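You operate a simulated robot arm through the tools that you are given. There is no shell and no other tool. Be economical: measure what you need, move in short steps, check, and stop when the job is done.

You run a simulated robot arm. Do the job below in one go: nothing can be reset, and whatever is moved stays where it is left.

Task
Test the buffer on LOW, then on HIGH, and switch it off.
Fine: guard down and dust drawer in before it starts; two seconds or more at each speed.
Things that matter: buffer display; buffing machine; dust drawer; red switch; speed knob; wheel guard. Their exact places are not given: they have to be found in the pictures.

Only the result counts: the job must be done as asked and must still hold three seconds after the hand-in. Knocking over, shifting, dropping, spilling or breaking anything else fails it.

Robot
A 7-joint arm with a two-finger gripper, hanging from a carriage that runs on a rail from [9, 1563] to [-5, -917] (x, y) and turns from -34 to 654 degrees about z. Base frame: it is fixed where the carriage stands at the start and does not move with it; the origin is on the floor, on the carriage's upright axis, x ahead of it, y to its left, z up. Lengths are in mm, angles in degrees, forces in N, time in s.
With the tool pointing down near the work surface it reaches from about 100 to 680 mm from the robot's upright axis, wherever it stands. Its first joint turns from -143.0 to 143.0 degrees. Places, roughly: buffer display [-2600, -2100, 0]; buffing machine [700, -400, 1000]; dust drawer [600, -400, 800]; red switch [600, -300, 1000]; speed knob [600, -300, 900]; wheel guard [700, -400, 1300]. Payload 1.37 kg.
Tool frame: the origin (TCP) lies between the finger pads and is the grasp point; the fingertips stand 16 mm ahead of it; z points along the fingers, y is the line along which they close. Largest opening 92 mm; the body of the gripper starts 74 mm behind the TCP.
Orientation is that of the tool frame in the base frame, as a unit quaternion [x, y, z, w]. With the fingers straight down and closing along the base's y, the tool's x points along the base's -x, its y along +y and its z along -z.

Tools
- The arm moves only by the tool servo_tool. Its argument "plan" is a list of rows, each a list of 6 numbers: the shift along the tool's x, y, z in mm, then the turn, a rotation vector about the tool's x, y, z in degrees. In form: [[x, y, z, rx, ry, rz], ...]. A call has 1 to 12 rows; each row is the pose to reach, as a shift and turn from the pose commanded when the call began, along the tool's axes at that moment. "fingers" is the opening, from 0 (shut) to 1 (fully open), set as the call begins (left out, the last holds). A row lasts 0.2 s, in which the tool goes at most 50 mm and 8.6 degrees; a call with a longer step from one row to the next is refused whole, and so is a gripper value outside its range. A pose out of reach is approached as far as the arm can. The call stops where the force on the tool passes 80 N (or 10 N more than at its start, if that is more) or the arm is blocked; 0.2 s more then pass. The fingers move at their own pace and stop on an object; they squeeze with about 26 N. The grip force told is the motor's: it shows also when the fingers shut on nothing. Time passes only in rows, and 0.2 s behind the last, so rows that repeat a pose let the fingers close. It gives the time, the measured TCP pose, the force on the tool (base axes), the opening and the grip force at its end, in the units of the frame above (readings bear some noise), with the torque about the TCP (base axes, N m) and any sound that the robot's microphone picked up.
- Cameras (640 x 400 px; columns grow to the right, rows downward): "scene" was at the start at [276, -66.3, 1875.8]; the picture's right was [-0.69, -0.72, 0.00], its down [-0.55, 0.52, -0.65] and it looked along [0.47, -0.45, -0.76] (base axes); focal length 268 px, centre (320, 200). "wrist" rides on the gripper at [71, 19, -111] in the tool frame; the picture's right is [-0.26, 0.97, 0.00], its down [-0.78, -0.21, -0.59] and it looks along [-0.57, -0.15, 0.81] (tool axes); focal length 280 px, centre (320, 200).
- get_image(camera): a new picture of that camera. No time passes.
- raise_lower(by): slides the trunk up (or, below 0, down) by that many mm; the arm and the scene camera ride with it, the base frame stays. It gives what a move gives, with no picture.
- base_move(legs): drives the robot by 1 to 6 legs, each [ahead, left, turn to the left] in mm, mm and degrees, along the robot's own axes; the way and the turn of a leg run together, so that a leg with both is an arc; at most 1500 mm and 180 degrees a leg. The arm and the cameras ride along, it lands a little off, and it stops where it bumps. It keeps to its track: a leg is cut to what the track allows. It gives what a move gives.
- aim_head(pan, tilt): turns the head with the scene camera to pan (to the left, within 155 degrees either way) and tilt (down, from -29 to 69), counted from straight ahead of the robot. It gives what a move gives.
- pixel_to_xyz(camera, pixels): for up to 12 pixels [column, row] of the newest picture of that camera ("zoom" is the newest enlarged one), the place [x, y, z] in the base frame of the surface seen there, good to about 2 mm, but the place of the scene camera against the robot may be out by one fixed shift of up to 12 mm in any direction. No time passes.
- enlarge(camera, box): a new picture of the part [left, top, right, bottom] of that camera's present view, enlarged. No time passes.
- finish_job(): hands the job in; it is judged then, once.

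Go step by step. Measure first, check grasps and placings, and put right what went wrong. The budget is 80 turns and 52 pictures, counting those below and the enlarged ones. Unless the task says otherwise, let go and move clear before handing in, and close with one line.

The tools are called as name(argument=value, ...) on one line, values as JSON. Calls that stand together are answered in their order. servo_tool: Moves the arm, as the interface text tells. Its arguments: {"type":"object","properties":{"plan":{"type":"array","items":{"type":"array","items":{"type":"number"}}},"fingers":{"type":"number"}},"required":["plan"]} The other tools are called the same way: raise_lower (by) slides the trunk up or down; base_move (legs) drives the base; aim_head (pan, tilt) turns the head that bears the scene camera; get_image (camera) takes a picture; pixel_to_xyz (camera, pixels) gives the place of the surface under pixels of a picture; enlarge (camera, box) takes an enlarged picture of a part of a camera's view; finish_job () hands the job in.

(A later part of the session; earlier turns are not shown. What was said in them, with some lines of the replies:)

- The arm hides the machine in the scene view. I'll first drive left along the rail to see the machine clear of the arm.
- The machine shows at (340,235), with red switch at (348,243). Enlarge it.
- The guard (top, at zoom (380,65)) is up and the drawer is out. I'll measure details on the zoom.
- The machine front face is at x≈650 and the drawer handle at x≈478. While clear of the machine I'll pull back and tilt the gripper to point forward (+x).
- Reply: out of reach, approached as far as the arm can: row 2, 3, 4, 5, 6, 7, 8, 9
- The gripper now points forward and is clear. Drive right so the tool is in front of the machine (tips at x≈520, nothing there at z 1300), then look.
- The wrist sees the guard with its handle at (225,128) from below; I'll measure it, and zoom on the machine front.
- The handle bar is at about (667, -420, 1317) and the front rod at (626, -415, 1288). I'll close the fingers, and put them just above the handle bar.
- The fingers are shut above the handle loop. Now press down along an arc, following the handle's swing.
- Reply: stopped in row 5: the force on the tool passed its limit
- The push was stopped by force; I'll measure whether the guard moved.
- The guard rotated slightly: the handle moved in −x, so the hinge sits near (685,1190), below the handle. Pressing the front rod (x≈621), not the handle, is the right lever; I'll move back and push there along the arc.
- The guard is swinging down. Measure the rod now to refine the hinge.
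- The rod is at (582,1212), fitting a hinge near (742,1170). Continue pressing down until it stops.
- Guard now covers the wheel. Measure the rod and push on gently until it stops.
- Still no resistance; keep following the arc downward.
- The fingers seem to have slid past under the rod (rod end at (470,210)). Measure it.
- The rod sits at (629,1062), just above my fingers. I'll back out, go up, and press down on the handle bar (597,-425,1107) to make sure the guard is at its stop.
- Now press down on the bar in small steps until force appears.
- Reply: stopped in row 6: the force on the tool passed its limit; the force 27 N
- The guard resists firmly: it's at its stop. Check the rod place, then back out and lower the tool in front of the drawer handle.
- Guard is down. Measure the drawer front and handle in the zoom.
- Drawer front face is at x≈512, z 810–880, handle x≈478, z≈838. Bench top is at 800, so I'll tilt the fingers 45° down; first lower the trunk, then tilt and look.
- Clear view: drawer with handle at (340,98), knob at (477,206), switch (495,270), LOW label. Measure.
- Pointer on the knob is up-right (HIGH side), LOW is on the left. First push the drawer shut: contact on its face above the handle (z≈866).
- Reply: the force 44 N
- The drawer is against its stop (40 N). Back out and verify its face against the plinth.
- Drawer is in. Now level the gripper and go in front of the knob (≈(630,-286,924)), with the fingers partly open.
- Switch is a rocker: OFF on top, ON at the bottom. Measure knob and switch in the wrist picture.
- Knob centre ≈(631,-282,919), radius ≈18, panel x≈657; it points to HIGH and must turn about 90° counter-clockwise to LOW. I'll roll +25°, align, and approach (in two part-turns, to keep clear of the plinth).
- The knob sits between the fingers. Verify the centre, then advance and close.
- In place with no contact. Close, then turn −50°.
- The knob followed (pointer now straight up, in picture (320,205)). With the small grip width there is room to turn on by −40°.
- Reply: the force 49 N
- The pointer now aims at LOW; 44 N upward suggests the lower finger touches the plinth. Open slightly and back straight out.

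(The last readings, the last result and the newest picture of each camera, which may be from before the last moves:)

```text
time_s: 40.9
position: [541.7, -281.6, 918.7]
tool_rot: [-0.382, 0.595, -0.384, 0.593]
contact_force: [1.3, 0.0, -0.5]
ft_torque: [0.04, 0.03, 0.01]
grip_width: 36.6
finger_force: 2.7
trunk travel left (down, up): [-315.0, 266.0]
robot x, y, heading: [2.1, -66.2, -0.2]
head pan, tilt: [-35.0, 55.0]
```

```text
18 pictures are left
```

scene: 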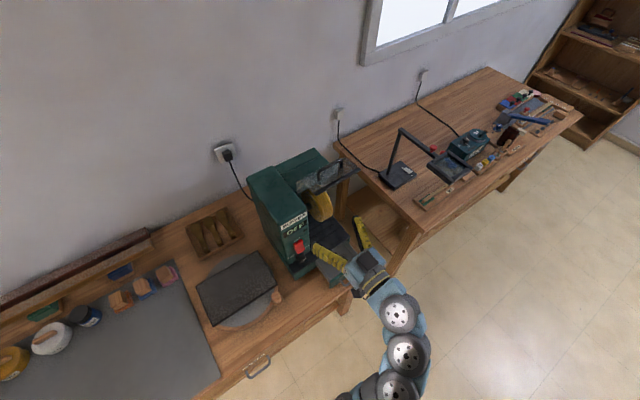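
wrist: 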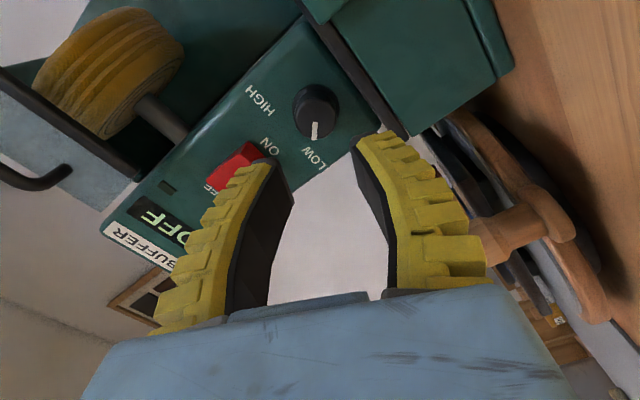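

Knob now points to LOW. Next: close the fingers, roll to −90° and stand in front of the lower (ON) half of the rocker at z≈991.

servo_tool(fingers=0, plan=[[-8, -17, -5, 0, 0, -6], [-16, -34, -5, 0, 0, -12], [-24, -51, -5, 0, 0, -18], [-30, -66, 0, 0, 0, -24.5], [-30, -66, 40, 0, 0, -24.5], [-30, -66, 60, 0, 0, -24.5], [-30, -66, 60, 0, 0, -24.5]])

get_image(camera="wrist")

```text
time_s: 42.5
position: [601.4, -283.0, 990.3]
tool_rot: [0.499, -0.501, 0.501, -0.499]
contact_force: [-0.6, -0.6, -0.3]
ft_torque: [0.05, 0.05, -0.01]
grip_width: 0.2
finger_force: 25.8
trunk travel left (down, up): [-315.0, 266.0]
robot x, y, heading: [-2.0, -61.4, -0.5]
head pan, tilt: [-35.0, 55.0]
```

```text
17 pictures are left
```

wrist: 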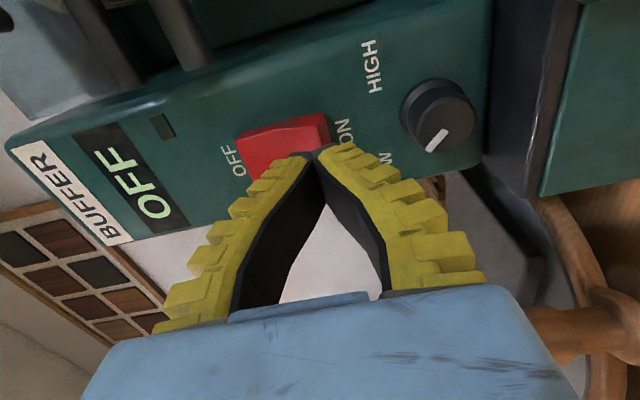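

Aligned with the ON half. Press in small steps.

servo_tool(plan=[[0, 0, 12, 0, 0, 0], [0, 0, 22, 0, 0, 0], [0, 0, 28, 0, 0, 0], [0, 0, 32, 0, 0, 0], [0, 0, 36, 0, 0, 0], [0, 0, 39, 0, 0, 0]])

get_image(camera="wrist")

```text
time_s: 43.9
position: [636.9, -280.9, 990.7]
tool_rot: [-0.5, 0.503, -0.5, 0.497]
contact_force: [-22.5, -0.6, 3.1]
ft_torque: [0.17, -0.05, 0.0]
grip_width: 6.1
finger_force: 28.8
trunk travel left (down, up): [-315.0, 266.0]
robot x, y, heading: [2.1, -64.0, -0.3]
head pan, tilt: [-35.0, 55.0]
```

```text
16 pictures are left
```

wrist: 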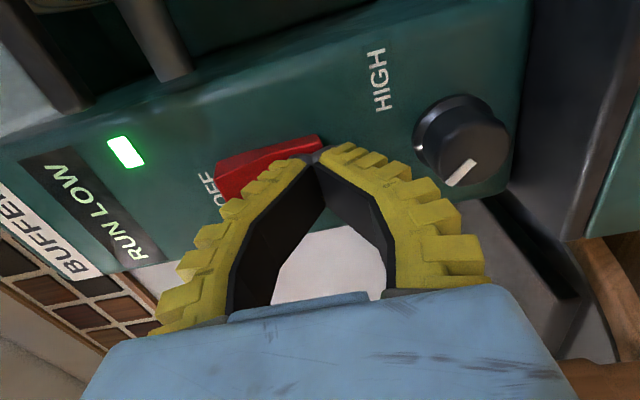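

Display reads "RUN LOW" with green lamp. Back off and move to the knob at roll −60°, fingers partly open.

servo_tool(fingers=0.42, plan=[[0, 0, -30, 0, 0, 0], [0, 0, -60, 0, 0, 0], [0, 20, -60, 0, 0, 7.5], [0, 40, -60, 0, 0, 15], [0, 60, -60, 0, 0, 22.5], [0, 70.5, -60, 0, 0, 30], [0, 70.5, -60, 0, 0, 30]])

get_image(camera="wrist")

```text
time_s: 45.5
position: [581.3, -282.0, 921.2]
tool_rot: [-0.353, 0.614, -0.354, 0.612]
contact_force: [-0.2, 0.6, -0.4]
ft_torque: [0.04, 0.04, -0.03]
grip_width: 41.9
finger_force: 2.3
trunk travel left (down, up): [-315.0, 266.0]
robot x, y, heading: [-1.1, -63.4, -0.1]
head pan, tilt: [-35.0, 55.0]
```

```text
15 pictures are left
```

wrist: 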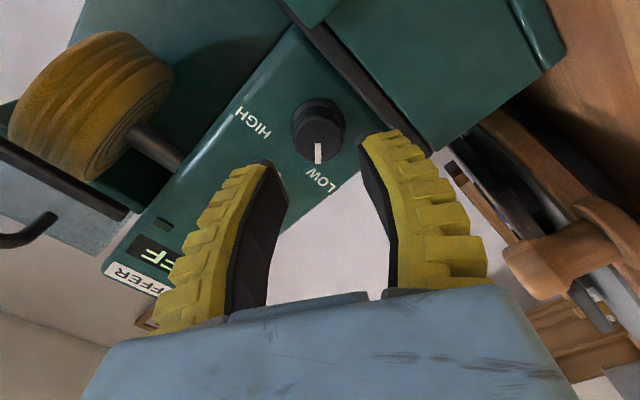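

The display seems to read OFF again (150,253). Check with the scene camera and wrist zoom.

enlarge(camera="scene", box=[240, 145, 400, 300])

```text
2.58 times, centred on (320, 222) of scene
```

zoom: 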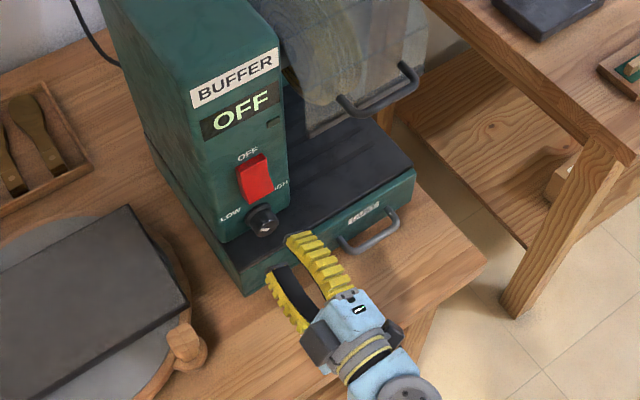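

It is OFF: the rocker sprang back, either not pushed fully or a hold-to-run type. I'll press again, deeper, and hold for over 2 s, then check whether it latches.

servo_tool(fingers=0, plan=[[-8, -15, 0, 0, 0, -7.5], [-17, -29, 0, 0, 0, -15], [-25, -44, 0, 0, 0, -22.5], [-33.7, -58.5, 0, 0, 0, -30], [-33.7, -58.5, 25, 0, 0, -30], [-33.7, -58.5, 25, 0, 0, -30]])

servo_tool(plan=[[0, 0, 12, 0, 0, 0], [0, 0, 20, 0, 0, 0], [0, 0, 25, 0, 0, 0], [0, 0, 30, 0, 0, 0], [0, 0, 34, 0, 0, 0], [0, 0, 38, 0, 0, 0], [0, 0, 42, 0, 0, 0], [0, 0, 46, 0, 0, 0]])

get_image(camera="wrist")

```text
time_s: 46.9
position: [606.3, -281.5, 990.2]
tool_rot: [0.499, -0.501, 0.501, -0.499]
contact_force: [0.0, 0.7, 0.6]
ft_torque: [-0.01, 0.0, -0.01]
grip_width: 0.1
finger_force: 26.2
trunk travel left (down, up): [-315.0, 266.0]
robot x, y, heading: [0.3, -68.8, -0.4]
head pan, tilt: [-35.0, 55.0]
```

```text
time_s: 48.6
position: [643.4, -283.1, 983.6]
tool_rot: [-0.5, 0.503, -0.5, 0.497]
contact_force: [-55.8, 3.9, 11.4]
ft_torque: [0.02, -0.46, -0.05]
grip_width: 5.8
finger_force: 28.3
trunk travel left (down, up): [-315.0, 266.0]
robot x, y, heading: [-4.2, -66.9, -0.3]
head pan, tilt: [-35.0, 55.0]
```

```text
13 pictures are left
```

wrist: 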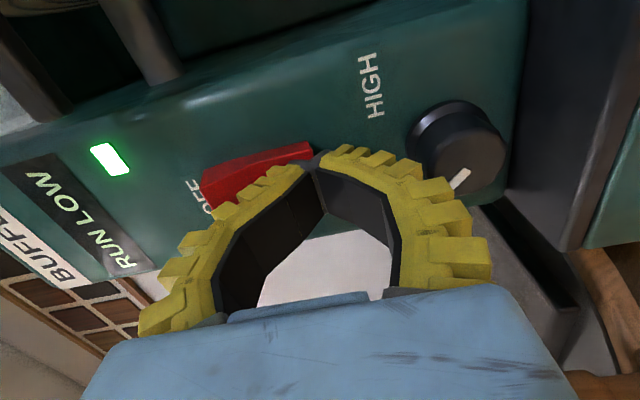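

RUN LOW under the press. Hold here for about 3 s.

servo_tool(plan=[[0, 0, 0, 0, 0, 0], [0, 0, 0, 0, 0, 0], [0, 0, 0, 0, 0, 0], [0, 0, 0, 0, 0, 0], [0, 0, 0, 0, 0, 0], [0, 0, 0, 0, 0, 0], [0, 0, 0, 0, 0, 0], [0, 0, 0, 0, 0, 0], [0, 0, 0, 0, 0, 0], [0, 0, 0, 0, 0, 0], [0, 0, 0, 0, 0, 0], [0, 0, 0, 0, 0, 0]])

get_image(camera="wrist")

servo_tool(plan=[[0, 0, -10, 0, 0, 0], [0, 0, -30, 0, 0, 0], [0, 0, -60, 0, 0, 0]])

get_image(camera="wrist")

```text
time_s: 51.2
position: [643.7, -282.0, 984.8]
tool_rot: [-0.501, 0.503, -0.499, 0.497]
contact_force: [-55.5, -1.7, 10.6]
ft_torque: [-0.01, -0.55, -0.03]
grip_width: 6.1
finger_force: 28.2
trunk travel left (down, up): [-315.0, 266.0]
robot x, y, heading: [-0.5, -66.1, -0.3]
head pan, tilt: [-35.0, 55.0]
```

```text
12 pictures are left
```

wrist: 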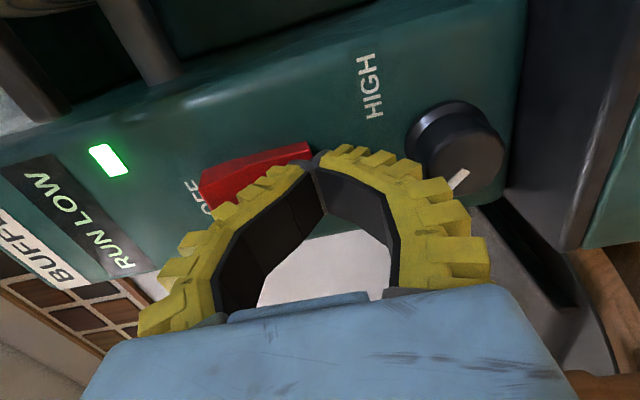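

```text
time_s: 52.0
position: [591.3, -282.1, 988.2]
tool_rot: [-0.499, 0.501, -0.501, 0.499]
contact_force: [-0.4, 1.1, -0.7]
ft_torque: [0.03, 0.0, -0.01]
grip_width: 0.0
finger_force: 27.3
trunk travel left (down, up): [-315.0, 266.0]
robot x, y, heading: [-2.0, -66.3, -0.0]
head pan, tilt: [-35.0, 55.0]
```

```text
11 pictures are left
```

wrist: 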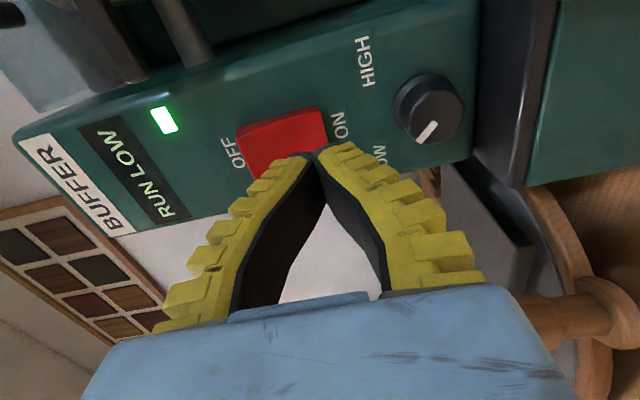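

It latched: still "RUN LOW" after release (last time opening the fingers likely flipped it). LOW has run over 2 s. Now go to the knob, roll −60°, and advance.

servo_tool(fingers=0.42, plan=[[0, 20, -10, 0, 0, 7.5], [0, 40, -10, 0, 0, 15], [0, 55, -10, 0, 0, 22.5], [0, 67, -10, 0, 0, 30], [0, 67, 10, 0, 0, 30], [0, 67, 25, 0, 0, 30], [0, 67, 40, 0, 0, 30], [0, 67, 40, 0, 0, 30]])

get_image(camera="wrist")

```text
time_s: 53.7
position: [616.8, -278.9, 915.7]
tool_rot: [-0.351, 0.617, -0.351, 0.611]
contact_force: [-72.8, 13.7, 28.3]
ft_torque: [0.72, 2.25, 0.69]
grip_width: 34.2
finger_force: 0.1
trunk travel left (down, up): [-315.0, 266.0]
robot x, y, heading: [0.3, -66.3, -0.3]
head pan, tilt: [-35.0, 55.0]
stopped in row 8: the force on the tool passed its limit (the readings are from after the stop); the commanded pose is now the measured one
```

```text
10 pictures are left
```

wrist: 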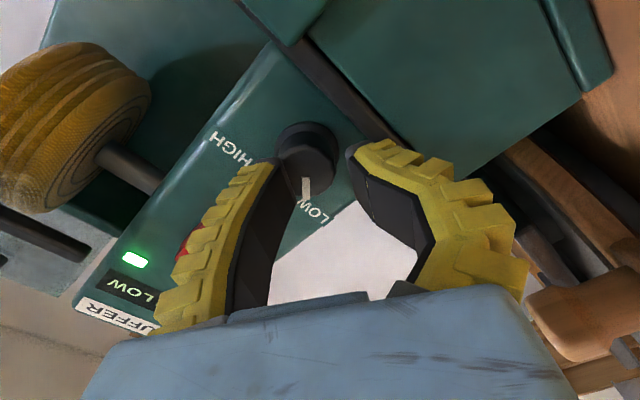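

The lower finger hit the plinth edge (z was 5 mm low). Still RUN LOW. Back off, then approach at roll −25° as worked before.

servo_tool(plan=[[0, 0, -15, 0, 0, 0], [0, 0, -40, 0, 0, 0], [0, 0, -40, 0, 0, 8.5], [0, 0, -40, 0, 0, 17], [0, 0, -40, 0, 0, 25.5], [0, 0, -40, 0, 0, 34], [0, 0, -40, 0, 0, 34]], fingers=0.5)

get_image(camera="wrist")

pixel_to_xyz(camera="wrist", pixels=[[319, 140], [319, 130], [319, 150], [305, 140], [335, 140], [350, 90], [300, 90]])

```text
time_s: 55.3
position: [590.1, -280.6, 922.5]
tool_rot: [-0.157, 0.689, -0.157, 0.69]
contact_force: [-0.3, 0.0, 0.7]
ft_torque: [-0.03, -0.07, -0.02]
grip_width: 49.3
finger_force: 2.4
trunk travel left (down, up): [-315.0, 266.0]
robot x, y, heading: [1.7, -68.7, -0.5]
head pan, tilt: [-35.0, 55.0]
```

```text
9 pictures are left
```

wrist: 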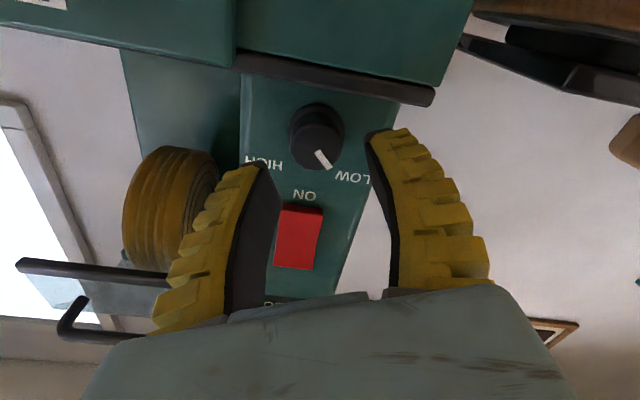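

```text
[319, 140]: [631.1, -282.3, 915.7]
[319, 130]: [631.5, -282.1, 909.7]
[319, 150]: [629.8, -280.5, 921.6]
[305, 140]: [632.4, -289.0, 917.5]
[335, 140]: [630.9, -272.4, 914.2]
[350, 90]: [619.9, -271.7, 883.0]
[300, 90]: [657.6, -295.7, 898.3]
```

The machine did not move (plinth edge x≈620, knob face centre ≈(631,-282,919)). Advance, close, and turn +52°.

servo_tool(plan=[[2.7, 0, 15, 0, 0, 0], [2.7, 0, 30, 0, 0, 0], [2.7, 0, 41, 0, 0, 0], [2.7, 0, 41, 0, 0, 0]])

servo_tool(fingers=0, plan=[[0, 0, 0, 0, 0, 0], [0, 0, 0, 0, 0, 0], [0, 0, 0, 0, 0, 8.5], [0, 0, 0, 0, 0, 17], [0, 0, 0, 0, 0, 25.5], [0, 0, 0, 0, 0, 34], [0, 0, 0, 0, 0, 42.5], [0, 0, 0, 0, 0, 51], [0, 0, 0, 0, 0, 59], [0, 0, 0, 0, 0, 59]])

get_image(camera="wrist")

```text
time_s: 56.3
position: [631.7, -282.0, 918.5]
tool_rot: [-0.157, 0.689, -0.159, 0.69]
contact_force: [0.4, 0.2, 0.7]
ft_torque: [-0.01, 0.04, 0.05]
grip_width: 49.1
finger_force: 3.0
trunk travel left (down, up): [-315.0, 266.0]
robot x, y, heading: [-1.8, -67.7, -0.4]
head pan, tilt: [-35.0, 55.0]
```

```text
time_s: 58.5
position: [630.1, -281.0, 919.5]
tool_rot: [0.204, 0.676, 0.203, 0.679]
contact_force: [-19.6, 4.6, 32.0]
ft_torque: [-0.08, -0.64, 0.02]
grip_width: 25.0
finger_force: 27.5
trunk travel left (down, up): [-315.0, 266.0]
robot x, y, heading: [-1.4, -67.4, -0.4]
head pan, tilt: [-35.0, 55.0]
```

```text
8 pictures are left
```

wrist: 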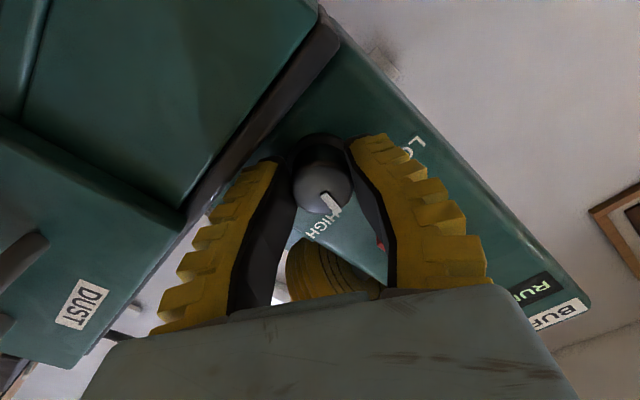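

The knob turned 59°; about 31° is left. Turn further directly (the earlier −65° worked).

servo_tool(plan=[[0, 0, 0, 0, 0, 8], [-1, 0, 0, 0, 0, 16], [-1, 0, 0, 0, 0, 24], [-1, 0, 0, 0, 0, 31], [-1, 0, 0, 0, 0, 31]])

get_image(camera="wrist")

```text
time_s: 59.7
position: [632.0, -283.9, 920.8]
tool_rot: [0.378, 0.596, 0.377, 0.6]
contact_force: [-19.3, 4.7, 43.4]
ft_torque: [-0.1, -0.16, 0.13]
grip_width: 23.3
finger_force: 27.7
trunk travel left (down, up): [-315.0, 266.0]
robot x, y, heading: [0.5, -66.2, -0.3]
head pan, tilt: [-35.0, 55.0]
```

```text
7 pictures are left
```

wrist: 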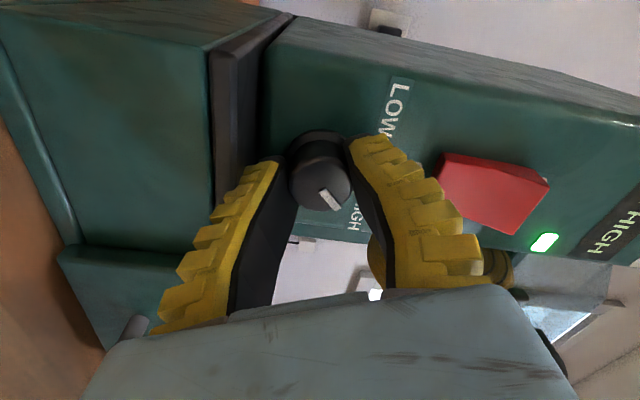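

Display reads "…HIGH" with green lamp. Open a little and back out, waiting for more than 2 s.

servo_tool(fingers=0.36, plan=[[0, 0, 0, 0, 0, 0], [0, 0, -5, 0, 0, 0], [0, 0, -30, 0, 0, 0], [0, 0, -60, 0, 0, 0], [0, 0, -60, 0, 0, 0], [0, 0, -60, 0, 0, 0], [0, 0, -60, 0, 0, 0], [0, 0, -60, 0, 0, 0], [0, 0, -60, 0, 0, 0], [0, 0, -60, 0, 0, 0], [0, 0, -60, 0, 0, 0], [0, 0, -60, 0, 0, 0]])

get_image(camera="wrist")

pixel_to_xyz(camera="wrist", pixels=[[430, 160], [440, 165], [470, 170], [480, 190], [455, 165]])

```text
time_s: 62.3
position: [571.8, -281.0, 919.0]
tool_rot: [0.376, 0.598, 0.376, 0.599]
contact_force: [0.0, -0.6, 1.0]
ft_torque: [0.05, 0.0, 0.01]
grip_width: 36.5
finger_force: 3.0
trunk travel left (down, up): [-315.0, 266.0]
robot x, y, heading: [-2.2, -66.5, -0.4]
head pan, tilt: [-35.0, 55.0]
```

```text
6 pictures are left
```

wrist: 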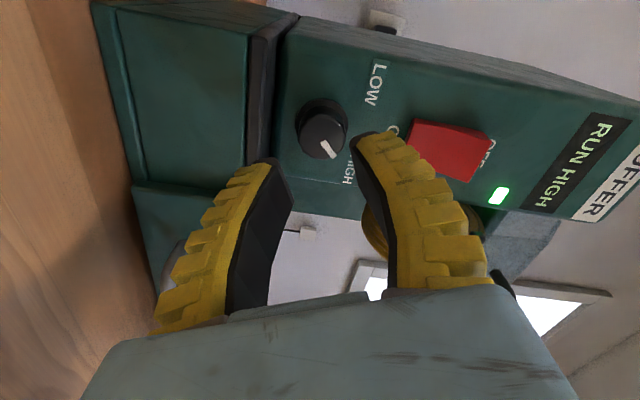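

```text
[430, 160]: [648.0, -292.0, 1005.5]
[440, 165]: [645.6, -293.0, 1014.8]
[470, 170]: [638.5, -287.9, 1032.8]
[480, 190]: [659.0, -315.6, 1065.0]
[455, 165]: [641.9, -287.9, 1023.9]
```

"RUN HIGH" has run over 2 s. Close the fingers and go in front of the upper (OFF) half at z≈1026.

servo_tool(fingers=0, plan=[[-9, 19, -10, 0, 0, 5], [-18, 38, -10, 0, 0, 10], [-28, 58, -10, 0, 0, 15], [-37, 77, -10, 0, 0, 20], [-46.5, 96.3, 0, 0, 0, 25.8], [-46.5, 96.3, 25, 0, 0, 25.8], [-46.5, 96.3, 25, 0, 0, 25.8]])

get_image(camera="wrist")

```text
time_s: 63.9
position: [596.6, -282.9, 1025.9]
tool_rot: [0.501, 0.498, 0.5, 0.501]
contact_force: [0.6, -0.1, 0.4]
ft_torque: [-0.02, -0.01, -0.01]
grip_width: 0.0
finger_force: 25.7
trunk travel left (down, up): [-315.0, 266.0]
robot x, y, heading: [-1.3, -71.0, -0.4]
head pan, tilt: [-35.0, 55.0]
```

```text
5 pictures are left
```

wrist: 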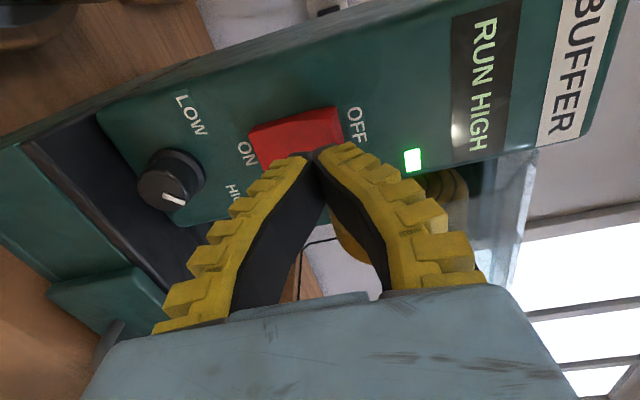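

Aligned with the OFF half. Press in to the same depth as before (TCP x≈645).

servo_tool(plan=[[0, 0, 15, 0, 0, 0], [0, 0, 26, 0, 0, 0], [0, 0, 32, 0, 0, 0], [0, 0, 37, 0, 0, 0], [0, 0, 42, 0, 0, 0], [0, 0, 46, 0, 0, 0], [0, 0, 50, 0, 0, 0], [0, 0, 50, 0, 0, 0]])

servo_tool(plan=[[0, 0, -15, 0, 0, 0], [0, 0, -45, 0, 0, 0], [0, 0, -85, 0, 0, 0], [0, 0, -130, 0, 0, 0], [0, 0, -130, 0, 0, 0]])

get_image(camera="wrist")

```text
time_s: 65.7
position: [639.9, -282.6, 1024.2]
tool_rot: [0.501, 0.499, 0.498, 0.501]
contact_force: [-54.2, 8.7, 28.6]
ft_torque: [0.05, 0.22, 0.05]
grip_width: 6.1
finger_force: 27.2
trunk travel left (down, up): [-315.0, 266.0]
robot x, y, heading: [-0.8, -62.8, -0.5]
head pan, tilt: [-35.0, 55.0]
```

```text
time_s: 66.9
position: [515.5, -282.6, 1024.8]
tool_rot: [0.5, 0.499, 0.5, 0.501]
contact_force: [0.0, 0.0, -0.3]
ft_torque: [-0.03, 0.02, 0.0]
grip_width: 0.1
finger_force: 27.3
trunk travel left (down, up): [-315.0, 266.0]
robot x, y, heading: [-1.5, -65.7, -0.4]
head pan, tilt: [-35.0, 55.0]
```

```text
4 pictures are left
```

wrist: 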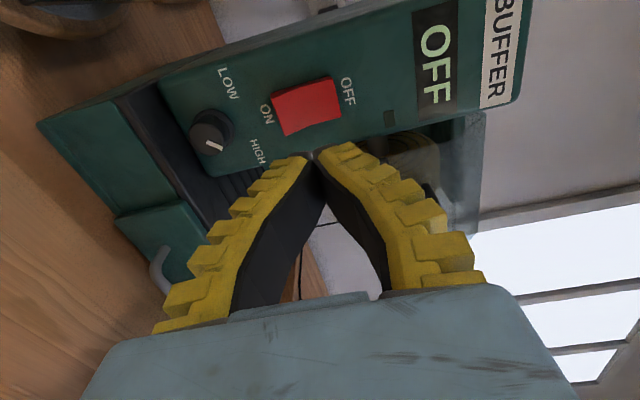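

Display reads OFF, and I am clear. One last look that guard and drawer are still in place.

get_image(camera="scene")

```text
3 pictures are left
```

scene: 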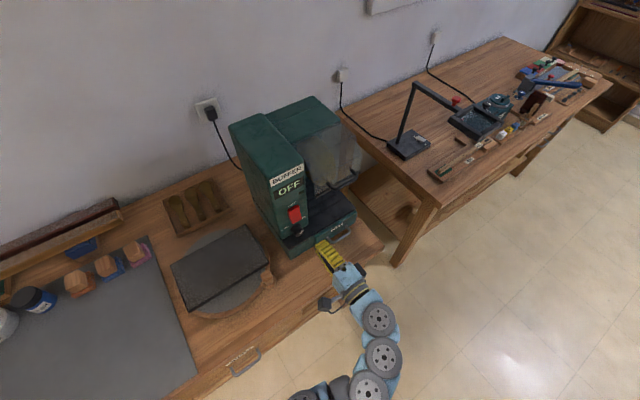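

The guard is down, the drawer is in, the display reads OFF, and nothing else in view has moved. I'm handing the job in.

finish_job()

```text
The job is handed in.
```

The buffer ran on LOW and then on HIGH, more than two seconds each with the guard down and the dust drawer in, and it is now switched off. The first LOW start cut out after about a second, so I restarted it on LOW.
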